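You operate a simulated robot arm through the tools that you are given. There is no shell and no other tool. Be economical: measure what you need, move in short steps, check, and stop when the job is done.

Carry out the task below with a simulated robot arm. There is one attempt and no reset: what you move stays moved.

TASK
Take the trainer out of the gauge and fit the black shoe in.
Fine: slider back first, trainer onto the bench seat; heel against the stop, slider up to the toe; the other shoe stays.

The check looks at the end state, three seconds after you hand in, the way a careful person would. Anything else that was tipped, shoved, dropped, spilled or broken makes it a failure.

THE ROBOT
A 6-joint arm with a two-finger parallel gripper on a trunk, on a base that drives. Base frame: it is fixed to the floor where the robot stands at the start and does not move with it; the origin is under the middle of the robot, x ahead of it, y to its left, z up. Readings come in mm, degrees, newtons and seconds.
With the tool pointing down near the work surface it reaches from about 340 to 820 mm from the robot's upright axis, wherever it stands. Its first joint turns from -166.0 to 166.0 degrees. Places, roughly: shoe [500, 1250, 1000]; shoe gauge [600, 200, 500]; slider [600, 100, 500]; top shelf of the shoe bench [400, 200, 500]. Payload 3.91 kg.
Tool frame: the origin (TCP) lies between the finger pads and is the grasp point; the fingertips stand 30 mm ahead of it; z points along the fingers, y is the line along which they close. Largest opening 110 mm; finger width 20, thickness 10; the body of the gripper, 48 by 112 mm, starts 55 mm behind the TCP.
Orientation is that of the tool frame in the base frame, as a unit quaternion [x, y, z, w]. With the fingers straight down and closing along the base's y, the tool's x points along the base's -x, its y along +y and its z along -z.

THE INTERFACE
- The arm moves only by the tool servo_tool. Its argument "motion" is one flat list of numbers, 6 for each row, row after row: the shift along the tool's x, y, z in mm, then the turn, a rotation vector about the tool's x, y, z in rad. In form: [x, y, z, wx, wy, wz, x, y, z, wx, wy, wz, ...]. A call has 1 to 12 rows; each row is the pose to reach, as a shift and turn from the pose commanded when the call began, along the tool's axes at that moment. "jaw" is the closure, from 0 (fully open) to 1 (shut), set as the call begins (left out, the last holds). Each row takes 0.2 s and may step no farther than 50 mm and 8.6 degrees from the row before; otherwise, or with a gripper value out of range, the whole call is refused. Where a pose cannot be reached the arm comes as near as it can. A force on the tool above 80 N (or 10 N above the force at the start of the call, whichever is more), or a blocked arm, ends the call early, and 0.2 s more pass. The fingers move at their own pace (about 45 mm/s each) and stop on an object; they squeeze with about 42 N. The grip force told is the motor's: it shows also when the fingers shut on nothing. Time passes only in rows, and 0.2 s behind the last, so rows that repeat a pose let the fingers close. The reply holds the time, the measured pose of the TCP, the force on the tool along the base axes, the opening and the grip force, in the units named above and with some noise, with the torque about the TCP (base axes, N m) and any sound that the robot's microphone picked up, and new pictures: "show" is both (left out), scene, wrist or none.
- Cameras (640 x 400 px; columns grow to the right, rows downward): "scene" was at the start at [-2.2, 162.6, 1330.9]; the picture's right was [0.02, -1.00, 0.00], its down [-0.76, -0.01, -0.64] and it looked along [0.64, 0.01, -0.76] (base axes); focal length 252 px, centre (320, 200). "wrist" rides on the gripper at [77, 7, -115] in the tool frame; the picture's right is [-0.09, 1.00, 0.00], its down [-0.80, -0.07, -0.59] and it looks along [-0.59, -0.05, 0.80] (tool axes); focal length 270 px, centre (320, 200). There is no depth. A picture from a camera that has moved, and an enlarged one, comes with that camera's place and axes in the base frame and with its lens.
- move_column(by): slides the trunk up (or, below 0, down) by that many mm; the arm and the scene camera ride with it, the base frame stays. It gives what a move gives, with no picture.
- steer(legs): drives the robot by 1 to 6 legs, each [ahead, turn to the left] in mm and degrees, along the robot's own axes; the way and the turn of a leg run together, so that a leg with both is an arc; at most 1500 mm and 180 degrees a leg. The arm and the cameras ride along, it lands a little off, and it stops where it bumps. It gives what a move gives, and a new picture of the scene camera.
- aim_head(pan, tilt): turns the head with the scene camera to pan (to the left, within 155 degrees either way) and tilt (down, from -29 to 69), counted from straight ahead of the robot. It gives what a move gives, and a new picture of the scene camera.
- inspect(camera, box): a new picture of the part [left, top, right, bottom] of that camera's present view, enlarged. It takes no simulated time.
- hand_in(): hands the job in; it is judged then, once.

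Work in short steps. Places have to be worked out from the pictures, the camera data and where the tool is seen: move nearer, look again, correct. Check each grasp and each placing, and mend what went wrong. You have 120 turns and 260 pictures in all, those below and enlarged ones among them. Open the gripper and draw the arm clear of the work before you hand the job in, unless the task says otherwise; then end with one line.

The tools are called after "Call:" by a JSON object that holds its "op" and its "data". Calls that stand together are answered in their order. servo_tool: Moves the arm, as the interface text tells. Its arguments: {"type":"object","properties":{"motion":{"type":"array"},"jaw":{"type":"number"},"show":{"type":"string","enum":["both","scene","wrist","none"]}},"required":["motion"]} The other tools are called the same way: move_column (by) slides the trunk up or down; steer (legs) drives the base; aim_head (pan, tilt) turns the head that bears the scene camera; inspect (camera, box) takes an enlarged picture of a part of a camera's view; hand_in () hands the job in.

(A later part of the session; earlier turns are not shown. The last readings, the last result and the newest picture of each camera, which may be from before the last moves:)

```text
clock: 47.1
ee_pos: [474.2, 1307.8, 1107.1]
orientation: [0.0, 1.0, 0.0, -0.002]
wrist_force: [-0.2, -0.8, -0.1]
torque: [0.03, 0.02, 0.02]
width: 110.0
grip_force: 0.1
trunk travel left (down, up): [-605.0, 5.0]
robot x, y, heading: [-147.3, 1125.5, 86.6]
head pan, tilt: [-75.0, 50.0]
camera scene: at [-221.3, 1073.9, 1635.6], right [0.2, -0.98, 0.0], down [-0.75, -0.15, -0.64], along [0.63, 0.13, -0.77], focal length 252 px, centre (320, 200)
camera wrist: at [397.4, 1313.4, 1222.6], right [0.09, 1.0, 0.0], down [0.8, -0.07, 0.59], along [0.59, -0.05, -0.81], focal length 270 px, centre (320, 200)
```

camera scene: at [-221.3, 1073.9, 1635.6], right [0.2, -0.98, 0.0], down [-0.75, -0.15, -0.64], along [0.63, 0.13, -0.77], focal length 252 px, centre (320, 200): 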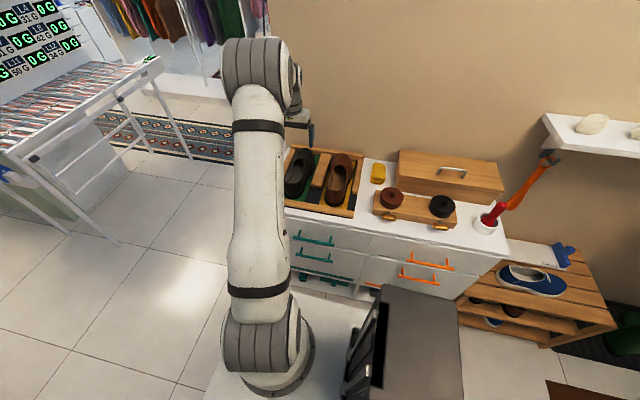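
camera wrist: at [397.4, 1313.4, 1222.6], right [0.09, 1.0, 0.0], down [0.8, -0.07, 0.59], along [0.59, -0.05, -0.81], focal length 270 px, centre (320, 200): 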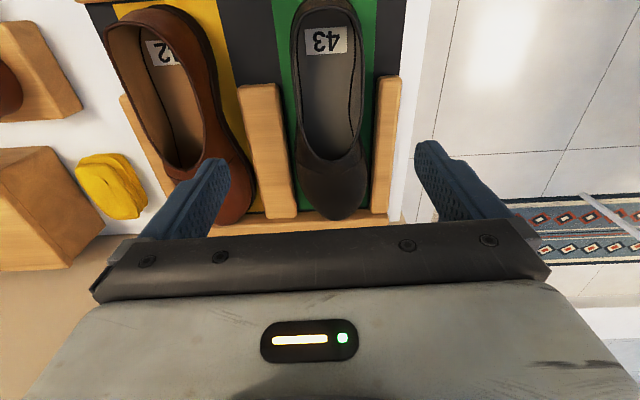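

The shoe (size 43) lies with its waist at about (525, 1313), between rails whose tops are near z 897. I move over the waist and descend to z 1000 to check clearance.

Call:
{"op": "servo_tool", "data": {"motion": [-24, 3, 0, 0, 0, 0, -48, 6, 0, 0, 0, 0, -48, 6, 40, 0, 0, 0, -48, 6, 80, 0, 0, 0, -48, 6, 107, 0, 0, 0], "show": "both"}}

Call:
{"op": "inspect", "data": {"camera": "scene", "box": [250, 100, 410, 225]}}

```text
clock: 48.3
ee_pos: [518.4, 1311.2, 1001.9]
orientation: [-0.001, 1.0, 0.0, -0.001]
wrist_force: [0.1, 0.1, 0.2]
torque: [-0.02, 0.01, 0.01]
width: 110.0
grip_force: 0.0
trunk travel left (down, up): [-605.0, 5.0]
robot x, y, heading: [-142.8, 1128.1, 86.5]
head pan, tilt: [-75.0, 50.0]
camera scene: at [-222.3, 1074.3, 1635.6], right [0.2, -0.98, 0.0], down [-0.75, -0.15, -0.64], along [0.63, 0.13, -0.77], focal length 252 px, centre (320, 200)
camera wrist: at [441.7, 1318.0, 1116.9], right [0.09, 1.0, 0.0], down [0.8, -0.07, 0.59], along [0.59, -0.05, -0.8], focal length 270 px, centre (320, 200)
```

scene: 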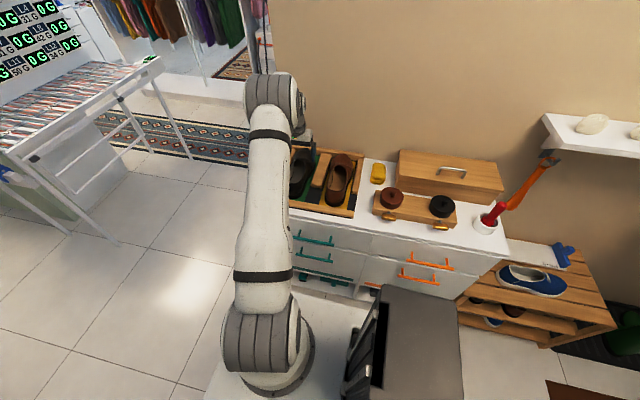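
wrist: 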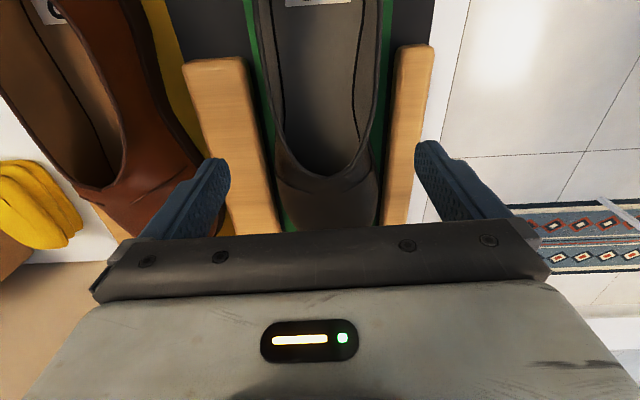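

```text
3.20 times, centred on (330, 162) of scene
camera zoom: at [-222.3, 1074.3, 1635.6], right [0.2, -0.98, 0.0], down [-0.75, -0.15, -0.64], along [0.63, 0.13, -0.77], focal length 807 px, centre (288, 320)
```

zoom: 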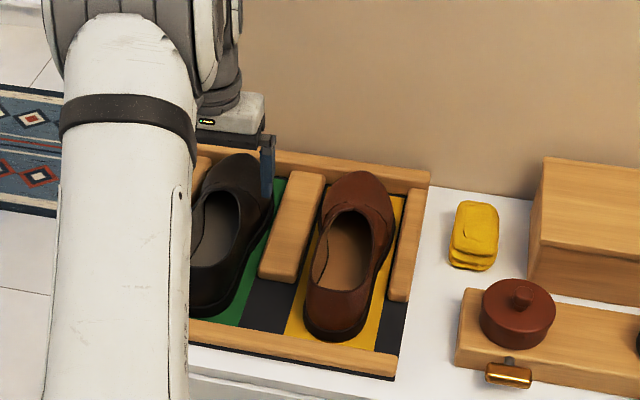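

The shoe is centred between the fingers and the fingers sit over the rails' inner parts, so I keep the tips above the rail tops. I descend to z 940 and look.

Call:
{"op": "servo_tool", "data": {"motion": [0, 2, 30, 0, 0, 0, 0, 2, 62, 0, 0, 0], "show": "wrist"}}

Call:
{"op": "inspect", "data": {"camera": "scene", "box": [270, 130, 370, 200]}}

```text
clock: 48.9
ee_pos: [519.6, 1314.0, 940.7]
orientation: [-0.001, 1.0, 0.0, 0.0]
wrist_force: [-0.5, 0.0, 0.2]
torque: [0.03, 0.03, -0.01]
width: 109.7
grip_force: 0.1
trunk travel left (down, up): [-605.0, 5.0]
robot x, y, heading: [-141.0, 1124.1, 86.8]
head pan, tilt: [-75.0, 50.0]
camera wrist: at [441.9, 1319.8, 1055.6], right [0.09, 1.0, 0.0], down [0.8, -0.07, 0.59], along [0.59, -0.05, -0.8], focal length 270 px, centre (320, 200)
```

wrist: 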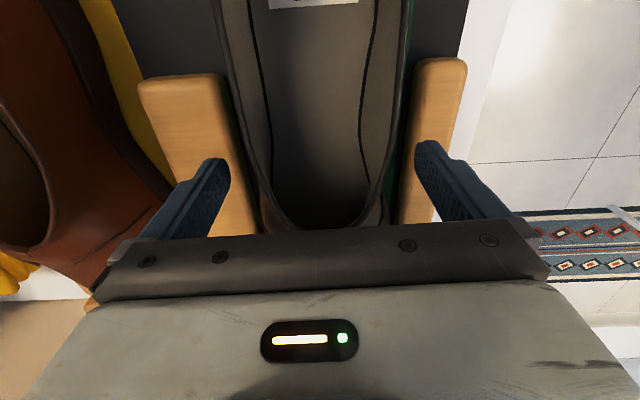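

```text
5.71 times, centred on (320, 165) of scene
camera zoom: at [-222.0, 1074.3, 1635.7], right [0.2, -0.98, 0.0], down [-0.75, -0.15, -0.64], along [0.63, 0.13, -0.77], focal length 1441 px, centre (320, 400)
```

zoom: 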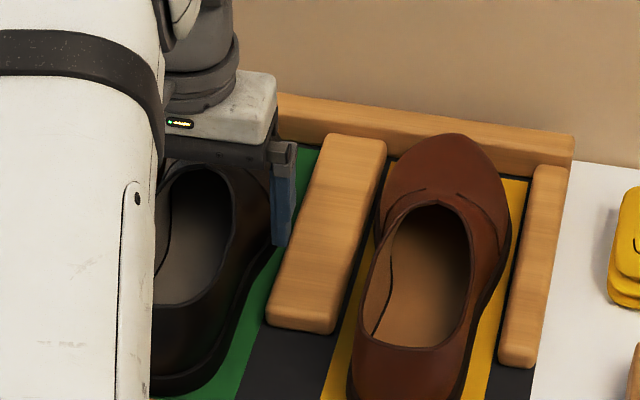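

No contact and clear on both sides. I close on the shoe.

Call:
{"op": "servo_tool", "data": {"motion": [0, 0, 0, 0, 0, 0, 0, 0, 0, 0, 0, 0, 0, 0, 0, 0, 0, 0, 0, 0, 0, 0, 0, 0, 0, 0, 0, 0, 0, 0], "jaw": 1, "show": "wrist"}}

```text
clock: 50.1
ee_pos: [518.0, 1313.8, 940.5]
orientation: [-0.001, 1.0, 0.0, -0.001]
wrist_force: [0.3, 1.4, -0.1]
torque: [0.05, -0.04, 0.06]
width: 80.6
grip_force: 41.9
trunk travel left (down, up): [-605.0, 5.0]
robot x, y, heading: [-139.4, 1127.4, 86.5]
head pan, tilt: [-75.0, 50.0]
camera wrist: at [441.6, 1319.8, 1055.8], right [0.09, 1.0, 0.0], down [0.8, -0.07, 0.59], along [0.59, -0.05, -0.8], focal length 270 px, centre (320, 200)
```

wrist: 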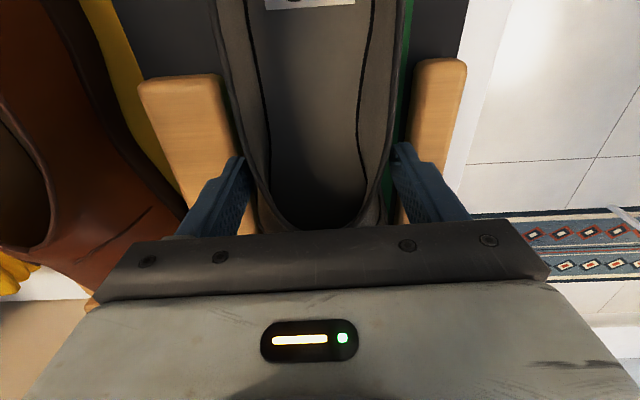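

The grip is at 81 mm with 42 N. I lift slowly and check the hold.

Call:
{"op": "servo_tool", "data": {"motion": [0, 0, -10, 0, 0, 0, 0, 0, -25, 0, 0, 0, 0, 0, -50, 0, 0, 0, 0, 0, -80, 0, 0, 0, 0, 0, -120, 0, 0, 0, 0, 0, -160, 0, 0, 0], "show": "both"}}

Call:
{"op": "inspect", "data": {"camera": "scene", "box": [240, 60, 420, 220]}}

```text
clock: 51.5
ee_pos: [518.8, 1316.5, 1098.6]
orientation: [-0.001, 1.0, 0.0, -0.001]
wrist_force: [-0.3, 0.1, -3.0]
torque: [-0.02, 0.1, 0.0]
width: 80.8
grip_force: 42.1
trunk travel left (down, up): [-605.0, 5.0]
robot x, y, heading: [-141.7, 1126.8, 86.4]
head pan, tilt: [-75.0, 50.0]
camera scene: at [-222.8, 1074.1, 1635.5], right [0.2, -0.98, 0.0], down [-0.75, -0.15, -0.64], along [0.63, 0.13, -0.77], focal length 252 px, centre (320, 200)
camera wrist: at [441.8, 1322.1, 1213.7], right [0.09, 1.0, 0.0], down [0.8, -0.07, 0.59], along [0.59, -0.05, -0.81], focal length 270 px, centre (320, 200)
```

scene: 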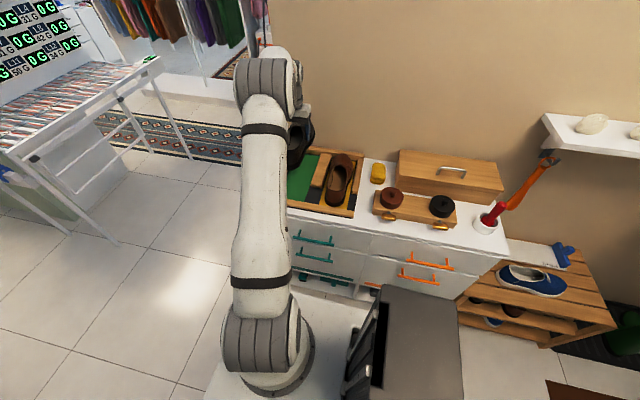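
wrist: 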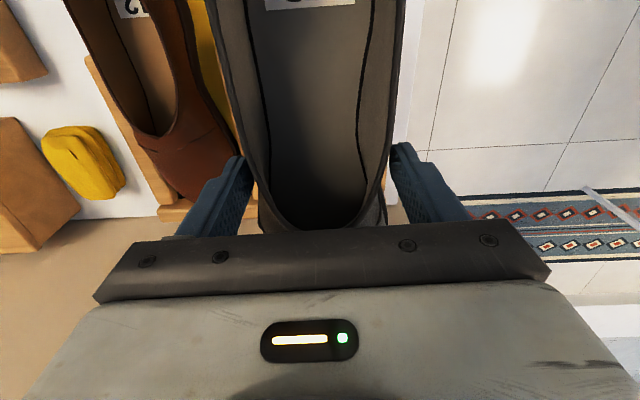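

```text
2.50 times, centred on (330, 140) of scene
camera zoom: at [-222.8, 1074.1, 1635.5], right [0.2, -0.98, 0.0], down [-0.75, -0.15, -0.64], along [0.63, 0.13, -0.77], focal length 630 px, centre (295, 350)
```

zoom: 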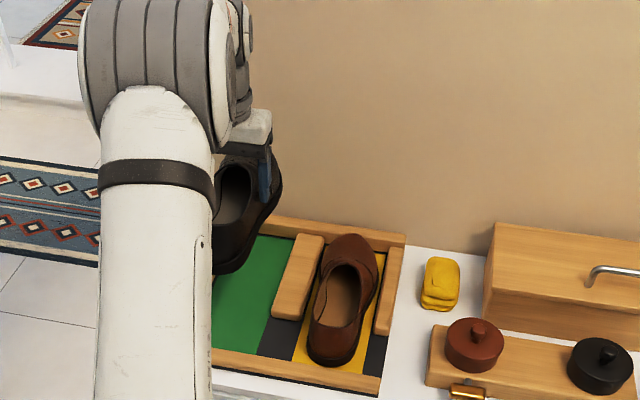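

The shoe is held level and the brown one is untouched. The tool is already turned rightly relative to the robot for the gauge, so I swing back to the robot's front without turning it.

Call:
{"op": "servo_tool", "data": {"motion": [30, 9, -5, 0, 0, 0, 70, 21, -5, 0, 0, 0, 112, 34, -5, 0, 0, 0, 154, 47, -5, 0, 0, 0, 196, 60, -5, 0, 0, 0, 238, 72, -5, 0, 0, 0, 280, 85, -5, 0, 0, 0, 322, 98, -5, 0, 0, 0, 364, 111, -5, 0, 0, 0, 406, 124, -5, 0, 0, 0, 448, 136, -5, 0, 0, 0, 480, 146, -5, 0, 0, 0], "show": "both"}}

```text
clock: 54.1
ee_pos: [35.2, 1460.5, 1102.7]
orientation: [-0.001, 1.0, 0.0, 0.0]
wrist_force: [-0.5, 0.1, -3.9]
torque: [0.02, 0.08, -0.04]
width: 80.9
grip_force: 42.2
trunk travel left (down, up): [-605.0, 5.0]
robot x, y, heading: [-140.0, 1126.3, 86.8]
head pan, tilt: [-75.0, 50.0]
camera scene: at [-223.1, 1074.6, 1635.5], right [0.2, -0.98, 0.0], down [-0.75, -0.15, -0.64], along [0.63, 0.13, -0.77], focal length 252 px, centre (320, 200)
camera wrist: at [-41.4, 1466.0, 1218.7], right [0.09, 1.0, 0.0], down [0.8, -0.07, 0.59], along [0.59, -0.05, -0.8], focal length 270 px, centre (320, 200)
```

scene: 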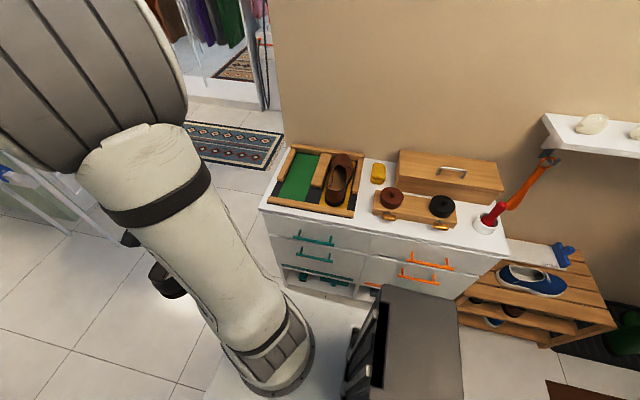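
wrist: 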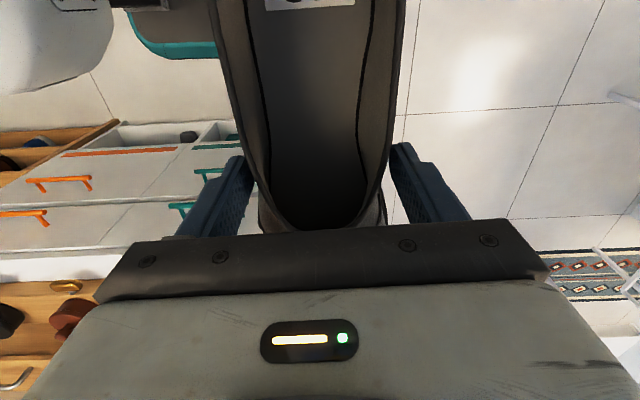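

The wrist keeps its orientation without trouble. I finish the swing to the robot's front.

Call:
{"op": "servo_tool", "data": {"motion": [40, 12, 0, 0, 0, 0, 82, 25, 0, 0, 0, 0, 124, 38, 0, 0, 0, 0, 166, 51, 0, 0, 0, 0, 208, 64, 0, 0, 0, 0, 250, 77, 0, 0, 0, 0, 292, 90, 0, 0, 0, 0, 335, 104, 0, 0, 0, 0], "show": "none"}}

Call:
{"op": "steer", "data": {"legs": [[-1120, 0]]}}

```text
clock: 55.9
ee_pos: [-300.8, 1562.9, 1105.4]
orientation: [-0.001, 1.0, -0.001, 0.0]
wrist_force: [0.5, 0.0, -2.1]
torque: [-0.01, 0.03, -0.01]
width: 80.9
grip_force: 42.3
trunk travel left (down, up): [-605.0, 5.0]
robot x, y, heading: [-143.9, 1124.1, 86.5]
head pan, tilt: [-75.0, 50.0]
```

```text
clock: 61.6
ee_pos: [-367.6, 438.0, 1104.8]
orientation: [-0.009, 1.0, -0.001, 0.0]
wrist_force: [-0.3, -0.2, -2.6]
torque: [0.0, 0.06, -0.01]
width: 80.7
grip_force: 41.9
trunk travel left (down, up): [-605.0, 5.0]
robot x, y, heading: [-202.1, 2.5, 87.9]
head pan, tilt: [-75.0, 50.0]
camera scene: at [-281.7, -47.8, 1635.8], right [0.22, -0.98, 0.0], down [-0.75, -0.17, -0.64], along [0.63, 0.14, -0.77], focal length 252 px, centre (320, 200)
```

scene: 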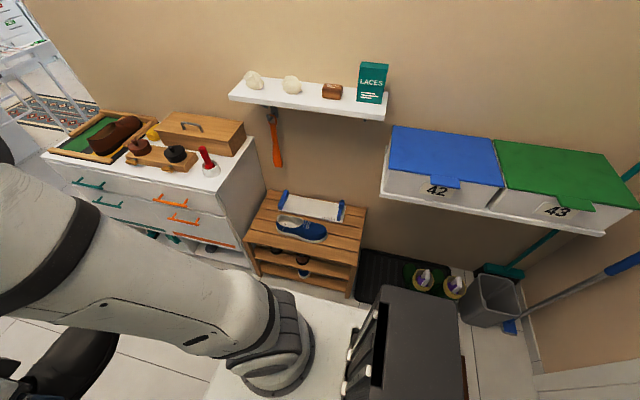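

Still firmly held. I turn right to face the bench again and lower the trunk.

Call:
{"op": "steer", "data": {"legs": [[0, -88]]}}

Call:
{"op": "move_column", "data": {"by": -305}}

Call:
{"op": "aim_head", "data": {"pan": 5, "tilt": 50}}

```text
clock: 63.8
ee_pos: [-103.1, 460.3, 1106.0]
orientation: [0.275, 0.962, 0.0, 0.0]
wrist_force: [1.1, -0.6, -3.2]
torque: [0.01, 0.11, -0.01]
width: 80.6
grip_force: 41.8
trunk travel left (down, up): [-605.0, 5.0]
robot x, y, heading: [-213.0, 15.2, 60.0]
head pan, tilt: [-75.0, 50.0]
stopped in leg 1: the robot was blocked; the commanded pose is now the measured one
camera scene: at [-307.7, 8.7, 1636.1], right [-0.26, -0.96, 0.0], down [-0.74, 0.2, -0.64], along [0.62, -0.17, -0.77], focal length 252 px, centre (320, 200)
```

scene: 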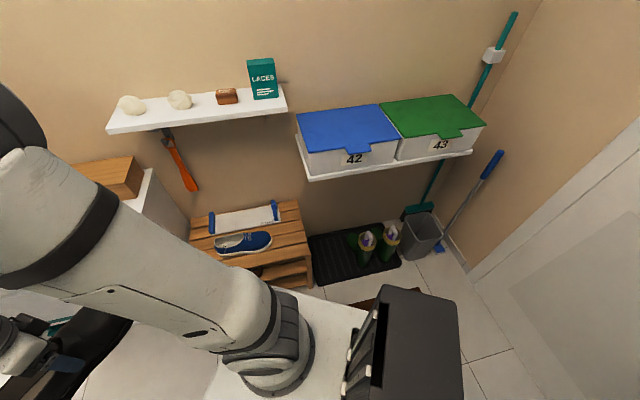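

```text
clock: 66.9
ee_pos: [-105.4, 459.2, 802.1]
orientation: [0.275, 0.962, 0.0, 0.0]
wrist_force: [-0.1, -0.7, -2.5]
torque: [0.05, 0.06, 0.02]
width: 80.7
grip_force: 41.5
trunk travel left (down, up): [-300.0, 310.0]
robot x, y, heading: [-216.8, 14.3, 59.8]
head pan, tilt: [-75.0, 50.0]
```

```text
clock: 68.4
ee_pos: [-105.8, 459.4, 802.4]
orientation: [0.275, 0.962, 0.0, 0.0]
wrist_force: [-0.1, 0.0, -3.2]
torque: [0.0, 0.06, 0.01]
width: 80.4
grip_force: 41.9
trunk travel left (down, up): [-300.0, 310.0]
robot x, y, heading: [-215.6, 17.7, 59.8]
head pan, tilt: [5.0, 50.0]
camera scene: at [-352.6, 98.4, 1330.6], right [0.9, -0.43, 0.0], down [-0.33, -0.69, -0.64], along [0.27, 0.58, -0.77], focal length 252 px, centre (320, 200)
```

scene: 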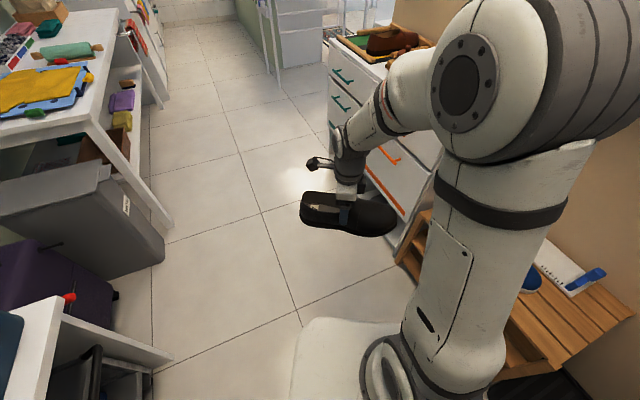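

The turn was blocked at heading 60°. I look around the base to find out what it touched.

Call:
{"op": "aim_head", "data": {"pan": 130, "tilt": 60}}

Call:
{"op": "aim_head", "data": {"pan": -140, "tilt": 60}}

Call:
{"op": "aim_head", "data": {"pan": -50, "tilt": 62}}

```text
clock: 70.4
ee_pos: [-104.9, 459.1, 800.9]
orientation: [0.276, 0.961, 0.0, 0.0]
wrist_force: [0.1, 0.9, -2.6]
torque: [0.05, 0.03, -0.01]
width: 80.2
grip_force: 42.2
trunk travel left (down, up): [-300.0, 310.0]
robot x, y, heading: [-215.5, 16.5, 59.5]
head pan, tilt: [130.0, 60.0]
camera scene: at [-451.1, 17.3, 1318.3], right [-0.17, 0.99, 0.0], down [0.85, 0.15, -0.5], along [-0.49, -0.09, -0.87], focal length 252 px, centre (320, 200)
```

scene: 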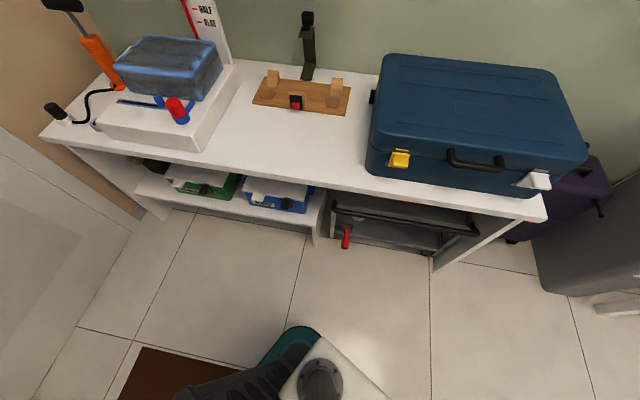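

```text
clock: 74.2
ee_pos: [-105.3, 460.5, 801.0]
orientation: [0.275, 0.961, -0.001, 0.0]
wrist_force: [0.3, -1.0, -3.4]
torque: [0.04, 0.06, -0.03]
width: 80.3
grip_force: 41.6
trunk travel left (down, up): [-300.0, 310.0]
robot x, y, heading: [-214.5, 15.1, 59.6]
head pan, tilt: [-140.0, 60.0]
camera scene: at [-374.0, -37.0, 1318.4], right [-0.99, -0.17, 0.0], down [-0.15, 0.85, -0.5], along [0.09, -0.49, -0.86], focal length 252 px, centre (320, 200)
```

scene: 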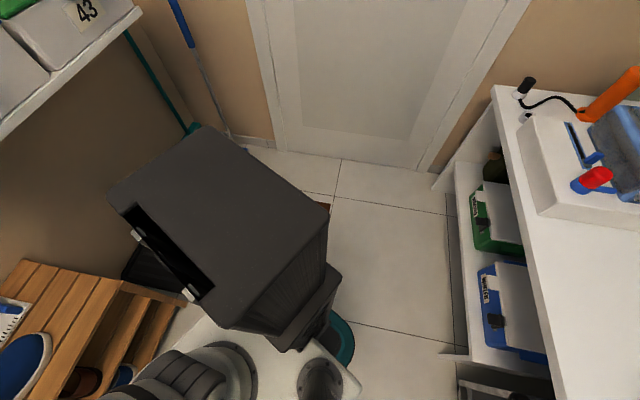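

```text
clock: 75.8
ee_pos: [-104.6, 459.8, 801.7]
orientation: [0.274, 0.962, 0.0, 0.0]
wrist_force: [-0.1, -0.1, -3.0]
torque: [0.03, 0.02, -0.02]
width: 80.3
grip_force: 41.9
trunk travel left (down, up): [-300.0, 310.0]
robot x, y, heading: [-214.7, 16.9, 59.7]
head pan, tilt: [-50.0, 62.0]
camera scene: at [-322.0, 39.6, 1315.9], right [0.17, -0.99, 0.0], down [-0.87, -0.15, -0.47], along [0.46, 0.08, -0.88], focal length 252 px, centre (320, 200)
```

scene: 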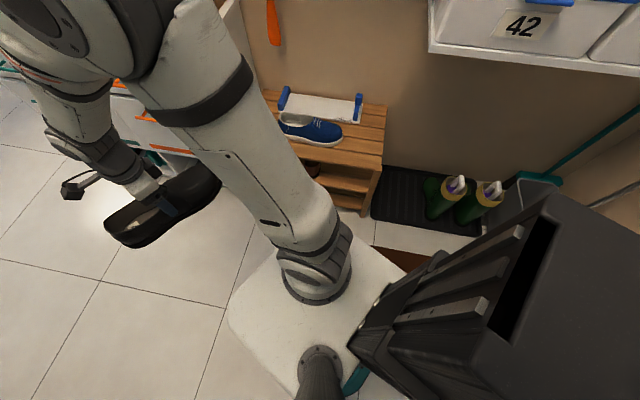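

Call:
{"op": "inspect", "data": {"camera": "scene", "box": [210, 150, 530, 400]}}

Call:
{"op": "aim_head", "data": {"pan": -100, "tilt": 69}}

Call:
{"op": "aim_head", "data": {"pan": 20, "tilt": 69}}

```text
1.60 times, centred on (370, 275) of scene
camera zoom: at [-322.0, 39.6, 1315.9], right [0.17, -0.99, 0.0], down [-0.87, -0.15, -0.47], along [0.46, 0.08, -0.88], focal length 404 px, centre (240, 80)
```

zoom: 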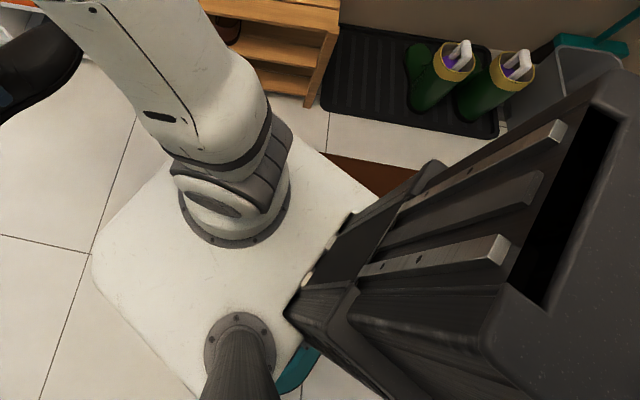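

```text
clock: 77.0
ee_pos: [-104.3, 459.0, 801.5]
orientation: [0.275, 0.962, 0.0, 0.0]
wrist_force: [0.2, -0.4, -3.4]
torque: [0.05, 0.06, 0.01]
width: 80.5
grip_force: 41.8
trunk travel left (down, up): [-300.0, 310.0]
robot x, y, heading: [-217.5, 14.0, 60.0]
head pan, tilt: [-100.0, 68.8]
camera scene: at [-342.6, -7.4, 1308.9], right [-0.64, -0.76, 0.0], down [-0.71, 0.6, -0.36], along [0.28, -0.24, -0.93], focal length 252 px, centre (320, 200)
```

scene: 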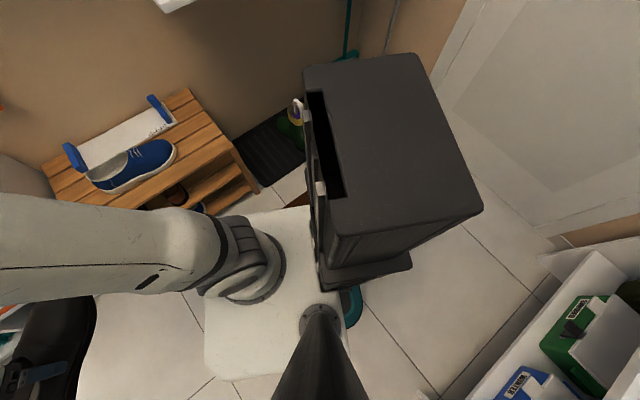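

```text
clock: 79.0
ee_pos: [-105.6, 458.2, 800.4]
orientation: [0.275, 0.961, 0.0, 0.0]
wrist_force: [0.0, 0.5, -3.4]
torque: [0.04, 0.06, -0.02]
width: 80.4
grip_force: 42.5
trunk travel left (down, up): [-300.0, 310.0]
robot x, y, heading: [-216.5, 20.0, 59.7]
head pan, tilt: [20.0, 68.8]
camera scene: at [-375.5, 83.7, 1308.7], right [0.98, -0.18, 0.0], down [-0.17, -0.92, -0.36], along [0.06, 0.35, -0.93], focal length 252 px, centre (320, 200)
```

scene: 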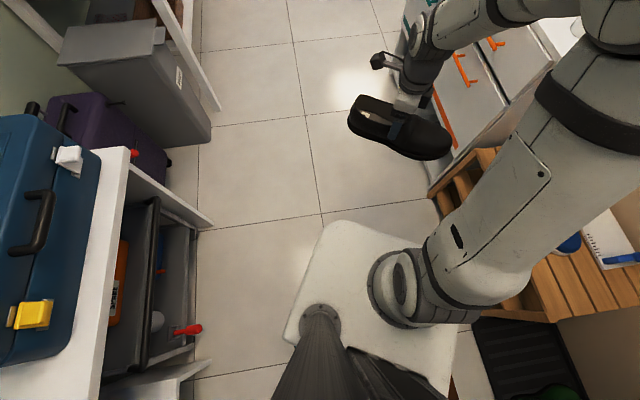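

I see no obstacle touching the base, and everything around still stands. The trunk was raised at the time, and now it is down; I try a small turn.

Call:
{"op": "steer", "data": {"legs": [[0, -8]]}}

```text
clock: 80.0
ee_pos: [-41.4, 437.9, 799.8]
orientation: [0.344, 0.939, -0.001, 0.0]
wrist_force: [0.4, 0.9, -2.9]
torque: [0.04, 0.06, 0.01]
width: 80.7
grip_force: 41.9
trunk travel left (down, up): [-300.0, 310.0]
robot x, y, heading: [-220.3, 18.6, 52.5]
head pan, tilt: [20.0, 68.8]
camera scene: at [-370.5, 106.1, 1308.9], right [0.96, -0.3, 0.0], down [-0.28, -0.89, -0.36], along [0.11, 0.34, -0.93], focal length 252 px, centre (320, 200)
```

scene: 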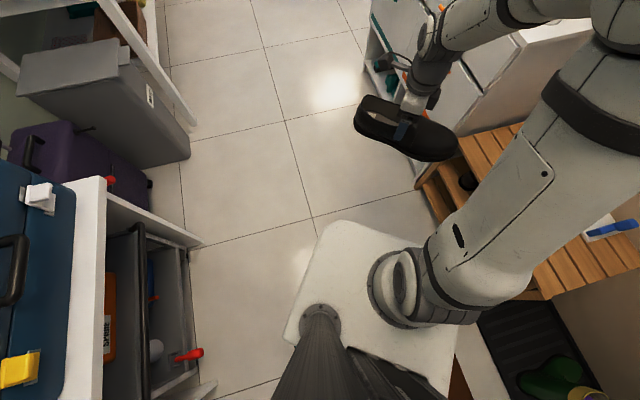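

The turn works with the trunk low. I continue to face the bench in two legs.

Call:
{"op": "steer", "data": {"legs": [[0, -22]]}}

Call:
{"op": "steer", "data": {"legs": [[0, -30]]}}

Call:
{"op": "aim_head", "data": {"pan": 5, "tilt": 45}}

```text
clock: 81.6
ee_pos: [103.3, 341.1, 801.8]
orientation: [0.518, 0.856, 0.001, 0.001]
wrist_force: [-0.5, 0.8, -3.1]
torque: [0.04, 0.03, 0.04]
width: 80.0
grip_force: 42.4
trunk travel left (down, up): [-300.0, 310.0]
robot x, y, heading: [-226.3, 29.1, 31.3]
head pan, tilt: [20.0, 68.8]
camera scene: at [-337.5, 167.0, 1308.7], right [0.78, -0.63, 0.0], down [-0.58, -0.73, -0.36], along [0.23, 0.28, -0.93], focal length 252 px, centre (320, 200)
```

scene: 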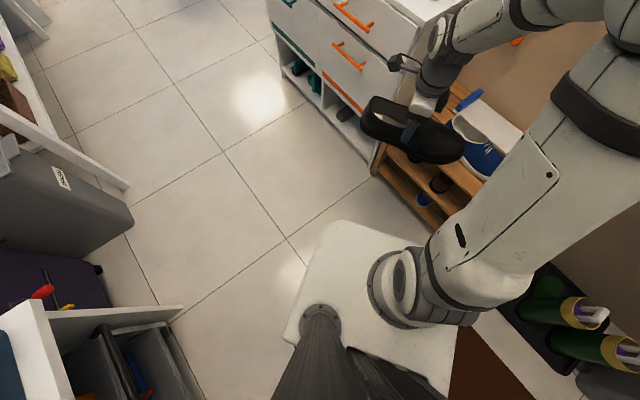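

```text
clock: 83.5
ee_pos: [214.6, 135.4, 802.5]
orientation: [0.721, 0.693, 0.001, 0.0]
wrist_force: [0.7, -0.6, -3.1]
torque: [0.08, -0.01, 0.02]
width: 80.1
grip_force: 41.8
trunk travel left (down, up): [-300.0, 310.0]
robot x, y, heading: [-224.9, 44.7, 1.8]
head pan, tilt: [20.0, 68.8]
camera scene: at [-257.5, 213.6, 1308.5], right [0.37, -0.93, 0.0], down [-0.87, -0.35, -0.36], along [0.34, 0.13, -0.93], focal length 252 px, centre (320, 200)
```

scene: 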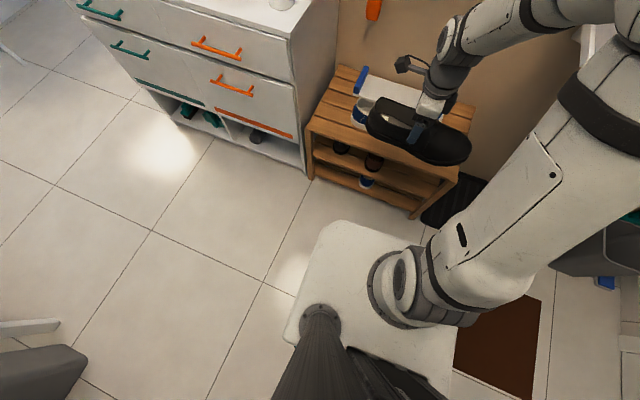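

```text
clock: 84.3
ee_pos: [213.8, 134.6, 802.2]
orientation: [0.72, 0.693, 0.002, 0.002]
wrist_force: [0.1, 0.2, -2.7]
torque: [0.07, -0.01, 0.01]
width: 80.1
grip_force: 41.7
trunk travel left (down, up): [-300.0, 310.0]
robot x, y, heading: [-223.2, 41.9, 1.8]
head pan, tilt: [5.0, 45.0]
camera scene: at [-229.3, 201.9, 1337.4], right [0.12, -0.99, 0.0], down [-0.7, -0.08, -0.71], along [0.7, 0.08, -0.71], focal length 252 px, centre (320, 200)
```

scene: 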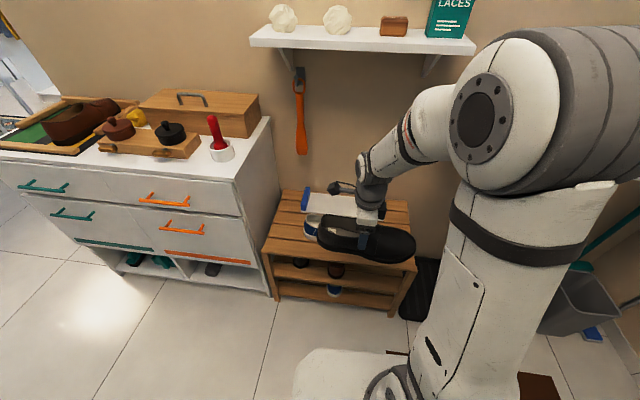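

The robot faces the bench, with the shoe held and its toe toward -y as needed. I drive 210 mm ahead.

Call:
{"op": "steer", "data": {"legs": [[210, -2]]}}

Call:
{"op": "inspect", "data": {"camera": "scene", "box": [200, 130, 440, 310]}}

```text
clock: 86.0
ee_pos: [434.7, 122.6, 801.2]
orientation: [0.733, 0.681, 0.001, 0.001]
wrist_force: [-0.1, 0.0, -3.5]
torque: [0.12, 0.03, 0.0]
width: 80.3
grip_force: 42.2
trunk travel left (down, up): [-300.0, 310.0]
robot x, y, heading: [-9.7, 48.7, -0.9]
head pan, tilt: [5.0, 45.0]
camera scene: at [-4.5, 208.6, 1337.5], right [0.08, -1.0, 0.0], down [-0.71, -0.05, -0.71], along [0.7, 0.05, -0.71], focal length 252 px, centre (320, 200)
```

scene: 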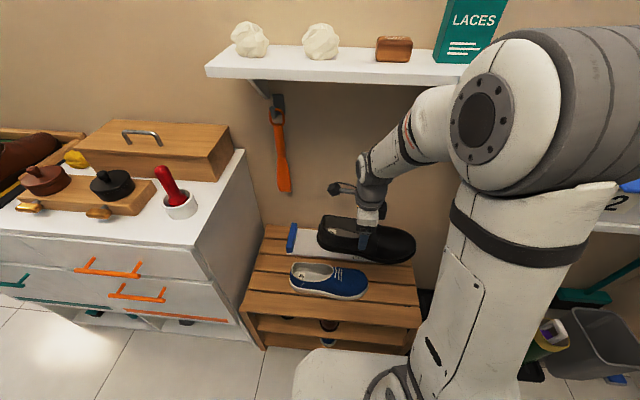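

```text
2.22 times, centred on (320, 220) of scene
camera zoom: at [-4.5, 208.6, 1337.5], right [0.08, -1.0, 0.0], down [-0.71, -0.05, -0.71], along [0.7, 0.05, -0.71], focal length 560 px, centre (320, 156)
```

zoom: 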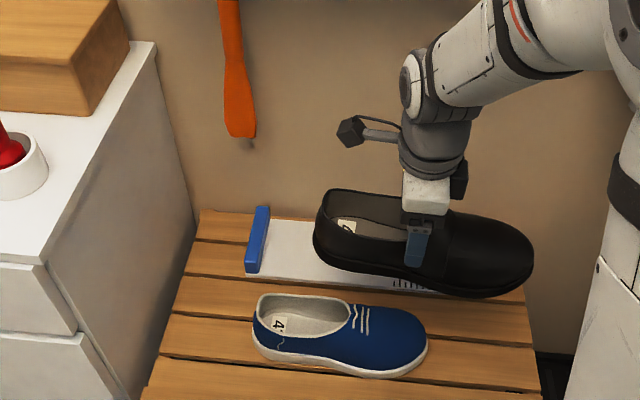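

The shoe hangs about level: heel about 127 mm behind the TCP, toe about 164 mm ahead. The stop face is at y about 357, so I move over the gauge to about (600, 214), squaring the yaw and keeping high.

Call:
{"op": "servo_tool", "data": {"motion": [20, 31, 0, 0, 0, -0.015, 40, 63, 0, 0, 0, -0.03, 60, 95, 0, 0, 0, -0.045, 80, 126, 0, 0, 0, -0.06, 102, 158, 0, 0, 0, -0.073, 102, 158, 35, 0, 0, -0.073, 102, 158, 70, 0, 0, -0.073, 102, 158, 100, 0, 0, -0.073], "show": "both"}}

Call:
{"op": "inspect", "data": {"camera": "scene", "box": [260, 150, 440, 300]}}

```text
clock: 87.8
ee_pos: [599.9, 211.8, 701.7]
orientation: [0.707, 0.707, 0.001, 0.0]
wrist_force: [0.2, 0.0, -2.3]
torque: [0.09, -0.05, 0.02]
width: 80.2
grip_force: 41.6
trunk travel left (down, up): [-300.0, 310.0]
robot x, y, heading: [-11.6, 52.4, -0.4]
head pan, tilt: [5.0, 45.0]
camera scene: at [-4.4, 208.6, 1337.6], right [0.08, -1.0, 0.0], down [-0.71, -0.05, -0.71], along [0.7, 0.05, -0.71], focal length 252 px, centre (320, 200)
camera wrist: at [606.4, 289.6, 817.1], right [1.0, -0.09, 0.0], down [-0.07, -0.8, 0.59], along [-0.05, -0.59, -0.8], focal length 270 px, centre (320, 200)
```

scene: 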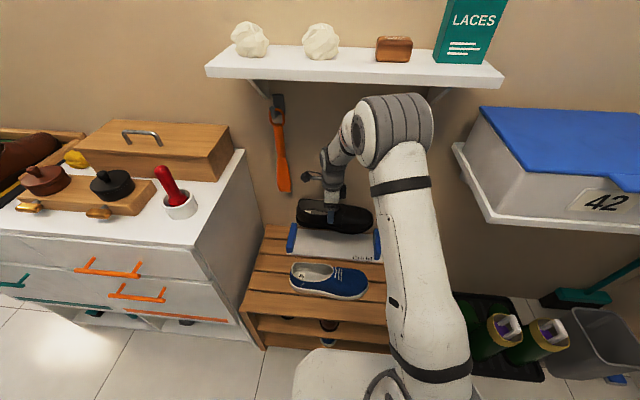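
wrist: 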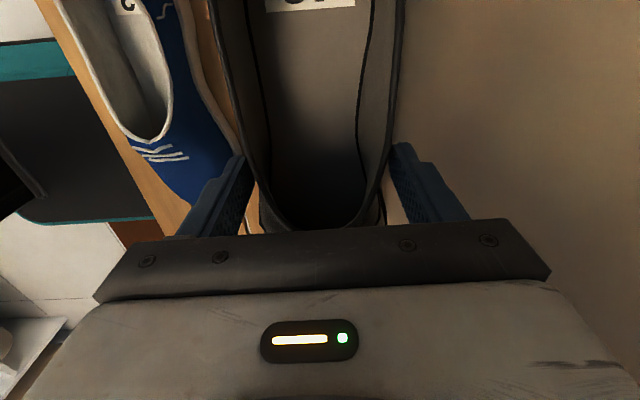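

```text
2.67 times, centred on (350, 225) of scene
camera zoom: at [-4.4, 208.6, 1337.6], right [0.08, -1.0, 0.0], down [-0.71, -0.05, -0.71], along [0.7, 0.05, -0.71], focal length 672 px, centre (240, 133)
```

zoom: 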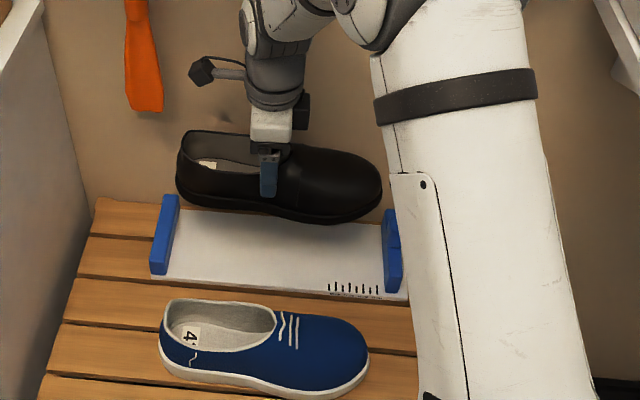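

The heel is at y about 339 and the toe at 55, between the stop face (357) and the slider (38), with about 17 mm to spare each side. I lower to z 575 and check.

Call:
{"op": "servo_tool", "data": {"motion": [0, 0, 40, 0, 0, 0, 0, 0, 80, 0, 0, 0, 0, 0, 110, 0, 0, 0, 0, 0, 128, 0, 0, 0], "show": "none"}}

Call:
{"op": "inspect", "data": {"camera": "scene", "box": [260, 180, 400, 280]}}

```text
clock: 88.8
ee_pos: [596.7, 213.2, 573.7]
orientation: [0.707, 0.707, 0.001, 0.0]
wrist_force: [0.4, 0.1, -2.7]
torque: [0.07, -0.03, 0.02]
width: 80.2
grip_force: 42.8
trunk travel left (down, up): [-300.0, 310.0]
robot x, y, heading: [-6.7, 48.7, -0.7]
head pan, tilt: [5.0, 45.0]
```

```text
4.00 times, centred on (330, 230) of scene
camera zoom: at [-4.4, 208.6, 1337.5], right [0.08, -1.0, 0.0], down [-0.71, -0.05, -0.71], along [0.7, 0.05, -0.71], focal length 1009 px, centre (280, 80)
```

zoom: 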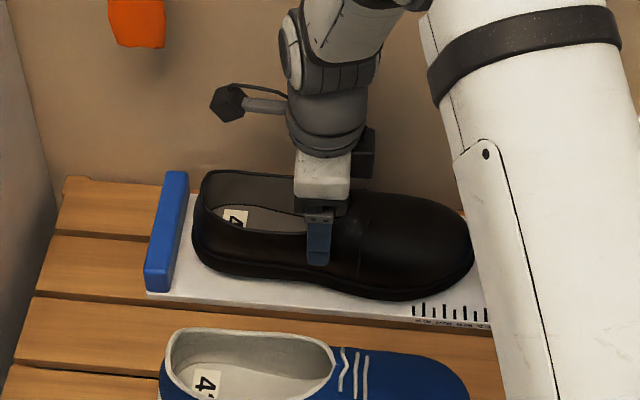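

There is a gap at the heel and the shoe lies over the plate. I lower gently until contact.

Call:
{"op": "servo_tool", "data": {"motion": [0, 0, 8, 0, 0, 0, 0, 0, 15, 0, 0, 0, 0, 0, 18, 0, 0, 0, 0, 0, 21, 0, 0, 0, 0, 0, 23, 0, 0, 0, 0, 0, 25, 0, 0, 0, 0, 0, 27, 0, 0, 0, 0, 0, 29, 0, 0, 0], "show": "none"}}

Call:
{"op": "inspect", "data": {"camera": "scene", "box": [260, 180, 400, 280]}}

```text
clock: 90.5
ee_pos: [598.3, 213.4, 557.5]
orientation: [0.707, 0.707, 0.006, 0.002]
wrist_force: [-23.4, -1.9, 46.3]
torque: [-0.6, 2.29, -0.12]
width: 80.8
grip_force: 41.9
trunk travel left (down, up): [-300.0, 310.0]
robot x, y, heading: [-11.5, 47.4, -0.5]
head pan, tilt: [5.0, 45.0]
stopped in row 8: the force on the tool passed its limit (the readings are from after the stop); the commanded pose is now the measured one
```

```text
4.00 times, centred on (330, 230) of scene
camera zoom: at [-10.4, 207.5, 1337.3], right [0.08, -1.0, 0.0], down [-0.7, -0.05, -0.71], along [0.71, 0.05, -0.7], focal length 1009 px, centre (280, 80)
```

zoom: 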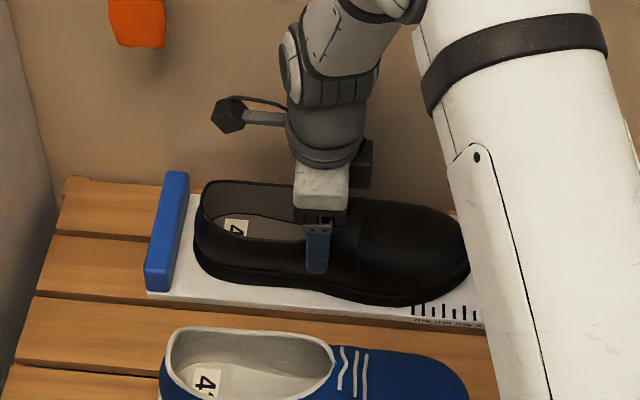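

Contact with the plate at TCP z about 557. I ease up a few mm and move the heel toward the stop (+y) in small steps.

Call:
{"op": "servo_tool", "data": {"motion": [0, 0, -3, 0, 0, 0, 4, 0, -3, 0, 0, 0, 7, 0, -3, 0, 0, 0, 10, 0, -3, 0, 0, 0], "show": "none"}}

Call:
{"op": "inspect", "data": {"camera": "scene", "box": [280, 190, 340, 260]}}

```text
clock: 91.5
ee_pos: [600.7, 223.0, 557.6]
orientation: [0.707, 0.707, 0.008, 0.003]
wrist_force: [0.4, -19.1, 21.0]
torque: [-0.23, -0.32, 0.24]
width: 80.2
grip_force: 41.6
trunk travel left (down, up): [-300.0, 310.0]
robot x, y, heading: [-5.0, 48.8, -0.7]
head pan, tilt: [5.0, 45.0]
```

```text
5.71 times, centred on (310, 225) of scene
camera zoom: at [-6.4, 207.0, 1337.6], right [0.08, -1.0, 0.0], down [-0.7, -0.05, -0.71], along [0.71, 0.05, -0.71], focal length 1441 px, centre (377, 57)
```

zoom: 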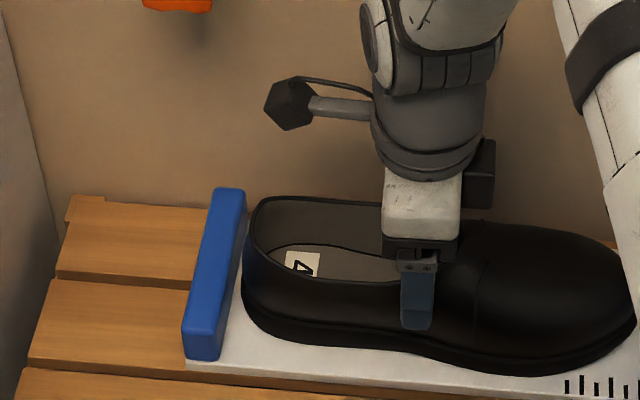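

There is still a small gap and some drag on the plate. I lift 3 mm more and continue toward the stop.

Call:
{"op": "servo_tool", "data": {"motion": [0, 0, -3, 0, 0, 0, 3, 0, -3, 0, 0, 0, 6, 0, -3, 0, 0, 0], "show": "none"}}

Call:
{"op": "inspect", "data": {"camera": "scene", "box": [280, 190, 340, 260]}}

```text
clock: 92.3
ee_pos: [600.4, 229.5, 557.7]
orientation: [0.708, 0.706, 0.004, 0.001]
wrist_force: [-0.8, -3.1, -3.7]
torque: [-0.16, 0.01, 0.07]
width: 80.6
grip_force: 42.5
trunk travel left (down, up): [-300.0, 310.0]
robot x, y, heading: [-8.1, 45.9, -0.7]
head pan, tilt: [5.0, 45.0]
```

```text
5.71 times, centred on (310, 225) of scene
camera zoom: at [-4.4, 208.5, 1337.4], right [0.08, -1.0, 0.0], down [-0.71, -0.05, -0.71], along [0.7, 0.05, -0.71], focal length 1441 px, centre (377, 57)
```

zoom: 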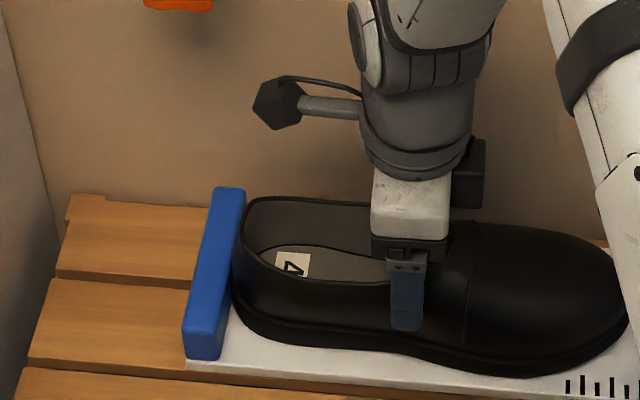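

The heel is nearly at the stop. I go on 2 mm at a time, watching the y force.

Call:
{"op": "servo_tool", "data": {"motion": [2, 0, 0, 0, 0, 0, 4, 0, 0, 0, 0, 0], "show": "none"}}

Call:
{"op": "servo_tool", "data": {"motion": [2, 0, 0, 0, 0, 0, 3, 0, 0, 0, 0, 0], "show": "none"}}

Call:
{"op": "inspect", "data": {"camera": "scene", "box": [280, 190, 340, 260]}}

```text
clock: 92.9
ee_pos: [600.2, 229.1, 558.8]
orientation: [0.707, 0.707, 0.003, 0.0]
wrist_force: [-3.9, -42.6, 0.7]
torque: [-1.66, 0.2, 0.45]
width: 80.5
grip_force: 41.9
trunk travel left (down, up): [-300.0, 310.0]
robot x, y, heading: [-11.4, 51.0, -0.7]
head pan, tilt: [5.0, 45.0]
```

```text
clock: 93.5
ee_pos: [601.6, 232.9, 558.6]
orientation: [0.708, 0.706, 0.005, 0.002]
wrist_force: [1.0, -54.5, 8.7]
torque: [-1.58, 0.0, -0.05]
width: 79.9
grip_force: 42.2
trunk travel left (down, up): [-300.0, 310.0]
robot x, y, heading: [-7.2, 47.3, -0.8]
head pan, tilt: [5.0, 45.0]
```

```text
5.71 times, centred on (310, 225) of scene
camera zoom: at [-5.4, 205.1, 1338.1], right [0.08, -1.0, 0.0], down [-0.7, -0.05, -0.71], along [0.71, 0.05, -0.71], focal length 1441 px, centre (377, 57)
```

zoom: 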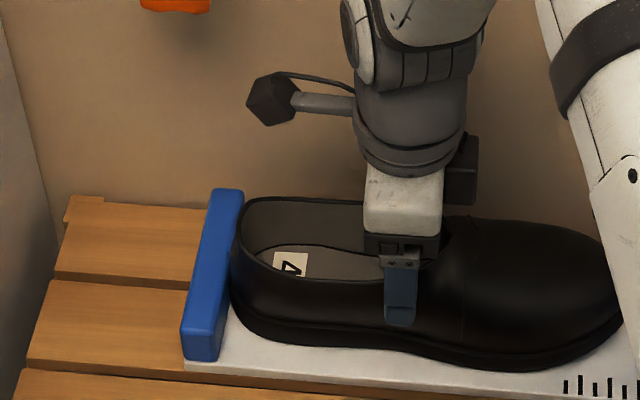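

Firm contact at the heel stop (-50 N). I relieve the push, lower onto the plate and release.

Call:
{"op": "servo_tool", "data": {"motion": [-3, 0, 0, 0, 0, 0, -3, 0, 3, 0, 0, 0], "show": "none"}}

Call:
{"op": "servo_tool", "data": {"motion": [0, 0, 2, 0, 0, 0], "show": "wrist"}}

```text
clock: 94.1
ee_pos: [601.2, 231.8, 557.9]
orientation: [0.708, 0.706, 0.007, 0.002]
wrist_force: [4.9, -34.1, 14.8]
torque: [-1.31, 0.23, -0.62]
width: 80.1
grip_force: 41.8
trunk travel left (down, up): [-300.0, 310.0]
robot x, y, heading: [-8.7, 48.9, -0.7]
head pan, tilt: [5.0, 45.0]
```

```text
clock: 94.5
ee_pos: [603.2, 231.7, 556.9]
orientation: [0.708, 0.706, 0.008, 0.002]
wrist_force: [3.7, -34.3, 30.3]
torque: [-1.51, 0.77, -0.61]
width: 79.8
grip_force: 41.8
trunk travel left (down, up): [-300.0, 310.0]
robot x, y, heading: [-9.3, 47.3, -0.7]
head pan, tilt: [5.0, 45.0]
camera wrist: at [607.1, 307.4, 673.3], right [1.0, -0.09, 0.01], down [-0.08, -0.81, 0.59], along [-0.04, -0.59, -0.81], focal length 270 px, centre (320, 200)
```

wrist: 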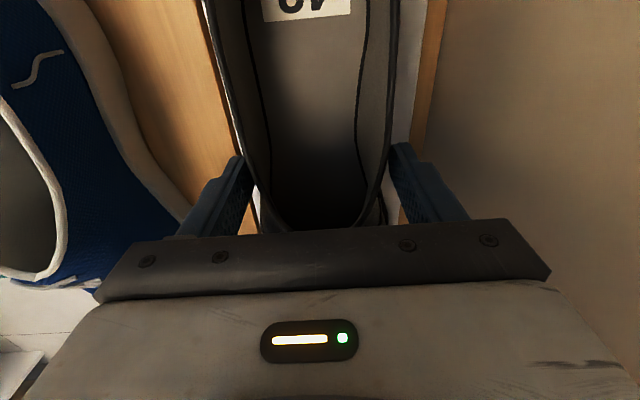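

On the plate and against the stop. I open the fingers and rise.

Call:
{"op": "servo_tool", "data": {"motion": [0, 0, -1, 0, 0, 0, 0, 0, -1, 0, 0, 0, 0, 0, -1, 0, 0, 0], "jaw": 0, "show": "none"}}

Call:
{"op": "servo_tool", "data": {"motion": [0, 0, -30, 0, 0, 0, 0, 0, -70, 0, 0, 0, 0, 0, -110, 0, 0, 0, 0, 0, -150, 0, 0, 0], "show": "wrist"}}

Call:
{"op": "inspect", "data": {"camera": "scene", "box": [260, 180, 400, 290]}}

```text
clock: 95.3
ee_pos: [600.6, 233.1, 556.8]
orientation: [0.707, 0.707, 0.005, 0.001]
wrist_force: [0.4, 0.1, -0.2]
torque: [0.01, -0.01, -0.02]
width: 109.9
grip_force: 0.1
trunk travel left (down, up): [-300.0, 310.0]
robot x, y, heading: [-8.4, 48.4, -0.4]
head pan, tilt: [5.0, 45.0]
```

```text
clock: 96.3
ee_pos: [597.7, 231.9, 704.9]
orientation: [0.708, 0.707, 0.004, 0.002]
wrist_force: [1.0, 0.3, -0.1]
torque: [0.01, 0.0, 0.0]
width: 109.9
grip_force: 0.1
trunk travel left (down, up): [-300.0, 310.0]
robot x, y, heading: [-7.4, 50.3, -0.4]
head pan, tilt: [5.0, 45.0]
camera wrist: at [603.7, 309.1, 821.1], right [1.0, -0.09, 0.01], down [-0.08, -0.8, 0.59], along [-0.04, -0.59, -0.81], focal length 270 px, centre (320, 200)
```

wrist: 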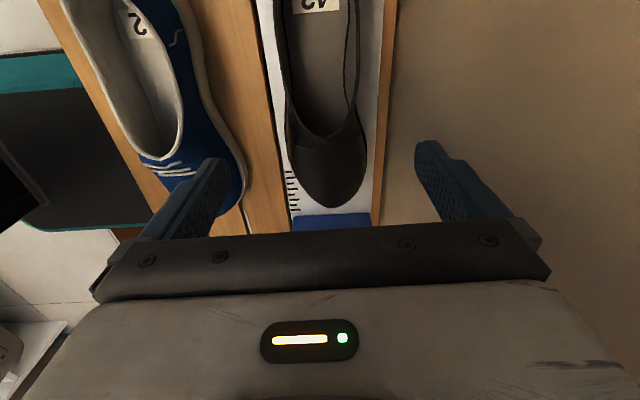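

```text
3.64 times, centred on (330, 235) of scene
camera zoom: at [-4.8, 208.6, 1337.5], right [0.08, -1.0, 0.0], down [-0.71, -0.06, -0.71], along [0.7, 0.05, -0.71], focal length 917 px, centre (284, 73)
```

zoom: 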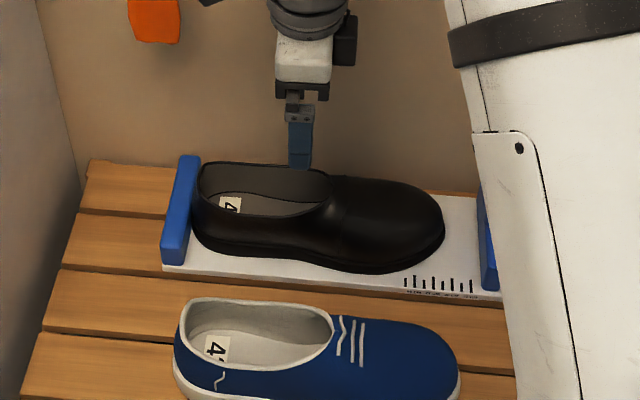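

The black shoe stands in the gauge at the heel stop. Now the slider: I move above the knob, near (600, 20).

Call:
{"op": "servo_tool", "data": {"motion": [-42, 0, 0, 0, 0, 0, -85, 0, 0, 0, 0, 0, -128, 0, 0, 0, 0, 0, -170, 0, 0, 0, 0, 0, -212, -2, 0, 0, 0, 0], "show": "both"}}

Call:
{"op": "inspect", "data": {"camera": "scene", "box": [280, 180, 420, 290]}}

```text
clock: 97.5
ee_pos: [599.2, 17.9, 706.4]
orientation: [0.706, 0.708, 0.005, 0.002]
wrist_force: [0.1, -0.2, -0.1]
torque: [-0.03, 0.02, 0.01]
width: 109.8
grip_force: 0.0
trunk travel left (down, up): [-300.0, 310.0]
robot x, y, heading: [-10.0, 49.8, -0.5]
head pan, tilt: [5.0, 45.0]
camera scene: at [-4.9, 208.8, 1337.5], right [0.08, -1.0, 0.0], down [-0.71, -0.06, -0.71], along [0.7, 0.05, -0.71], focal length 252 px, centre (320, 200)
camera wrist: at [604.6, 94.4, 821.8], right [1.0, -0.09, 0.01], down [-0.08, -0.8, 0.59], along [-0.04, -0.59, -0.81], focal length 270 px, centre (320, 200)
```

scene: 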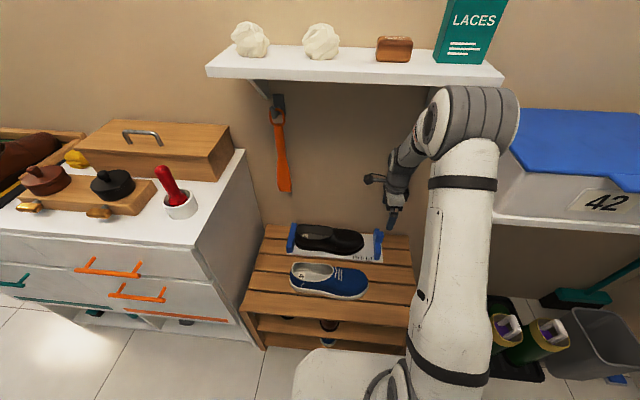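
wrist: 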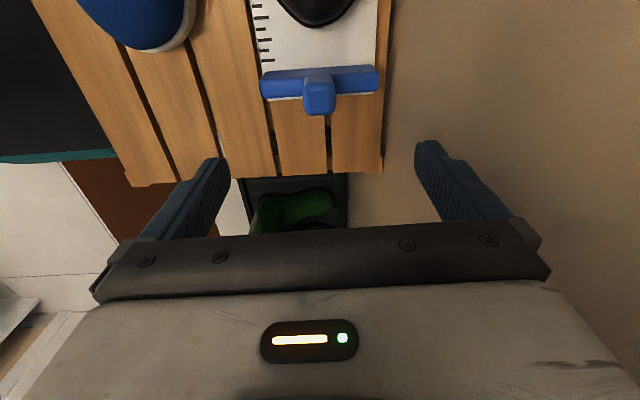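

```text
3.64 times, centred on (350, 235) of scene
camera zoom: at [-4.9, 208.8, 1337.5], right [0.08, -1.0, 0.0], down [-0.71, -0.06, -0.71], along [0.7, 0.05, -0.71], focal length 917 px, centre (211, 73)
```

zoom: 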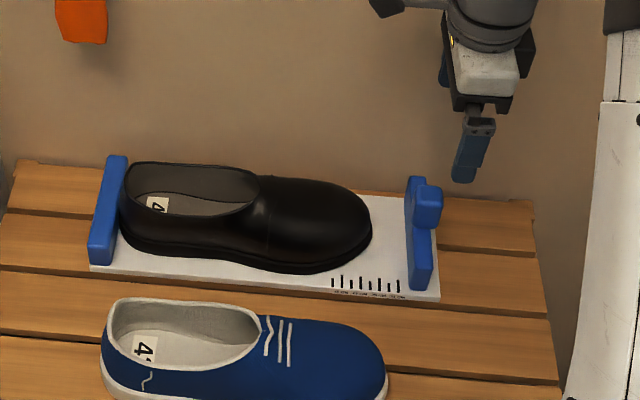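

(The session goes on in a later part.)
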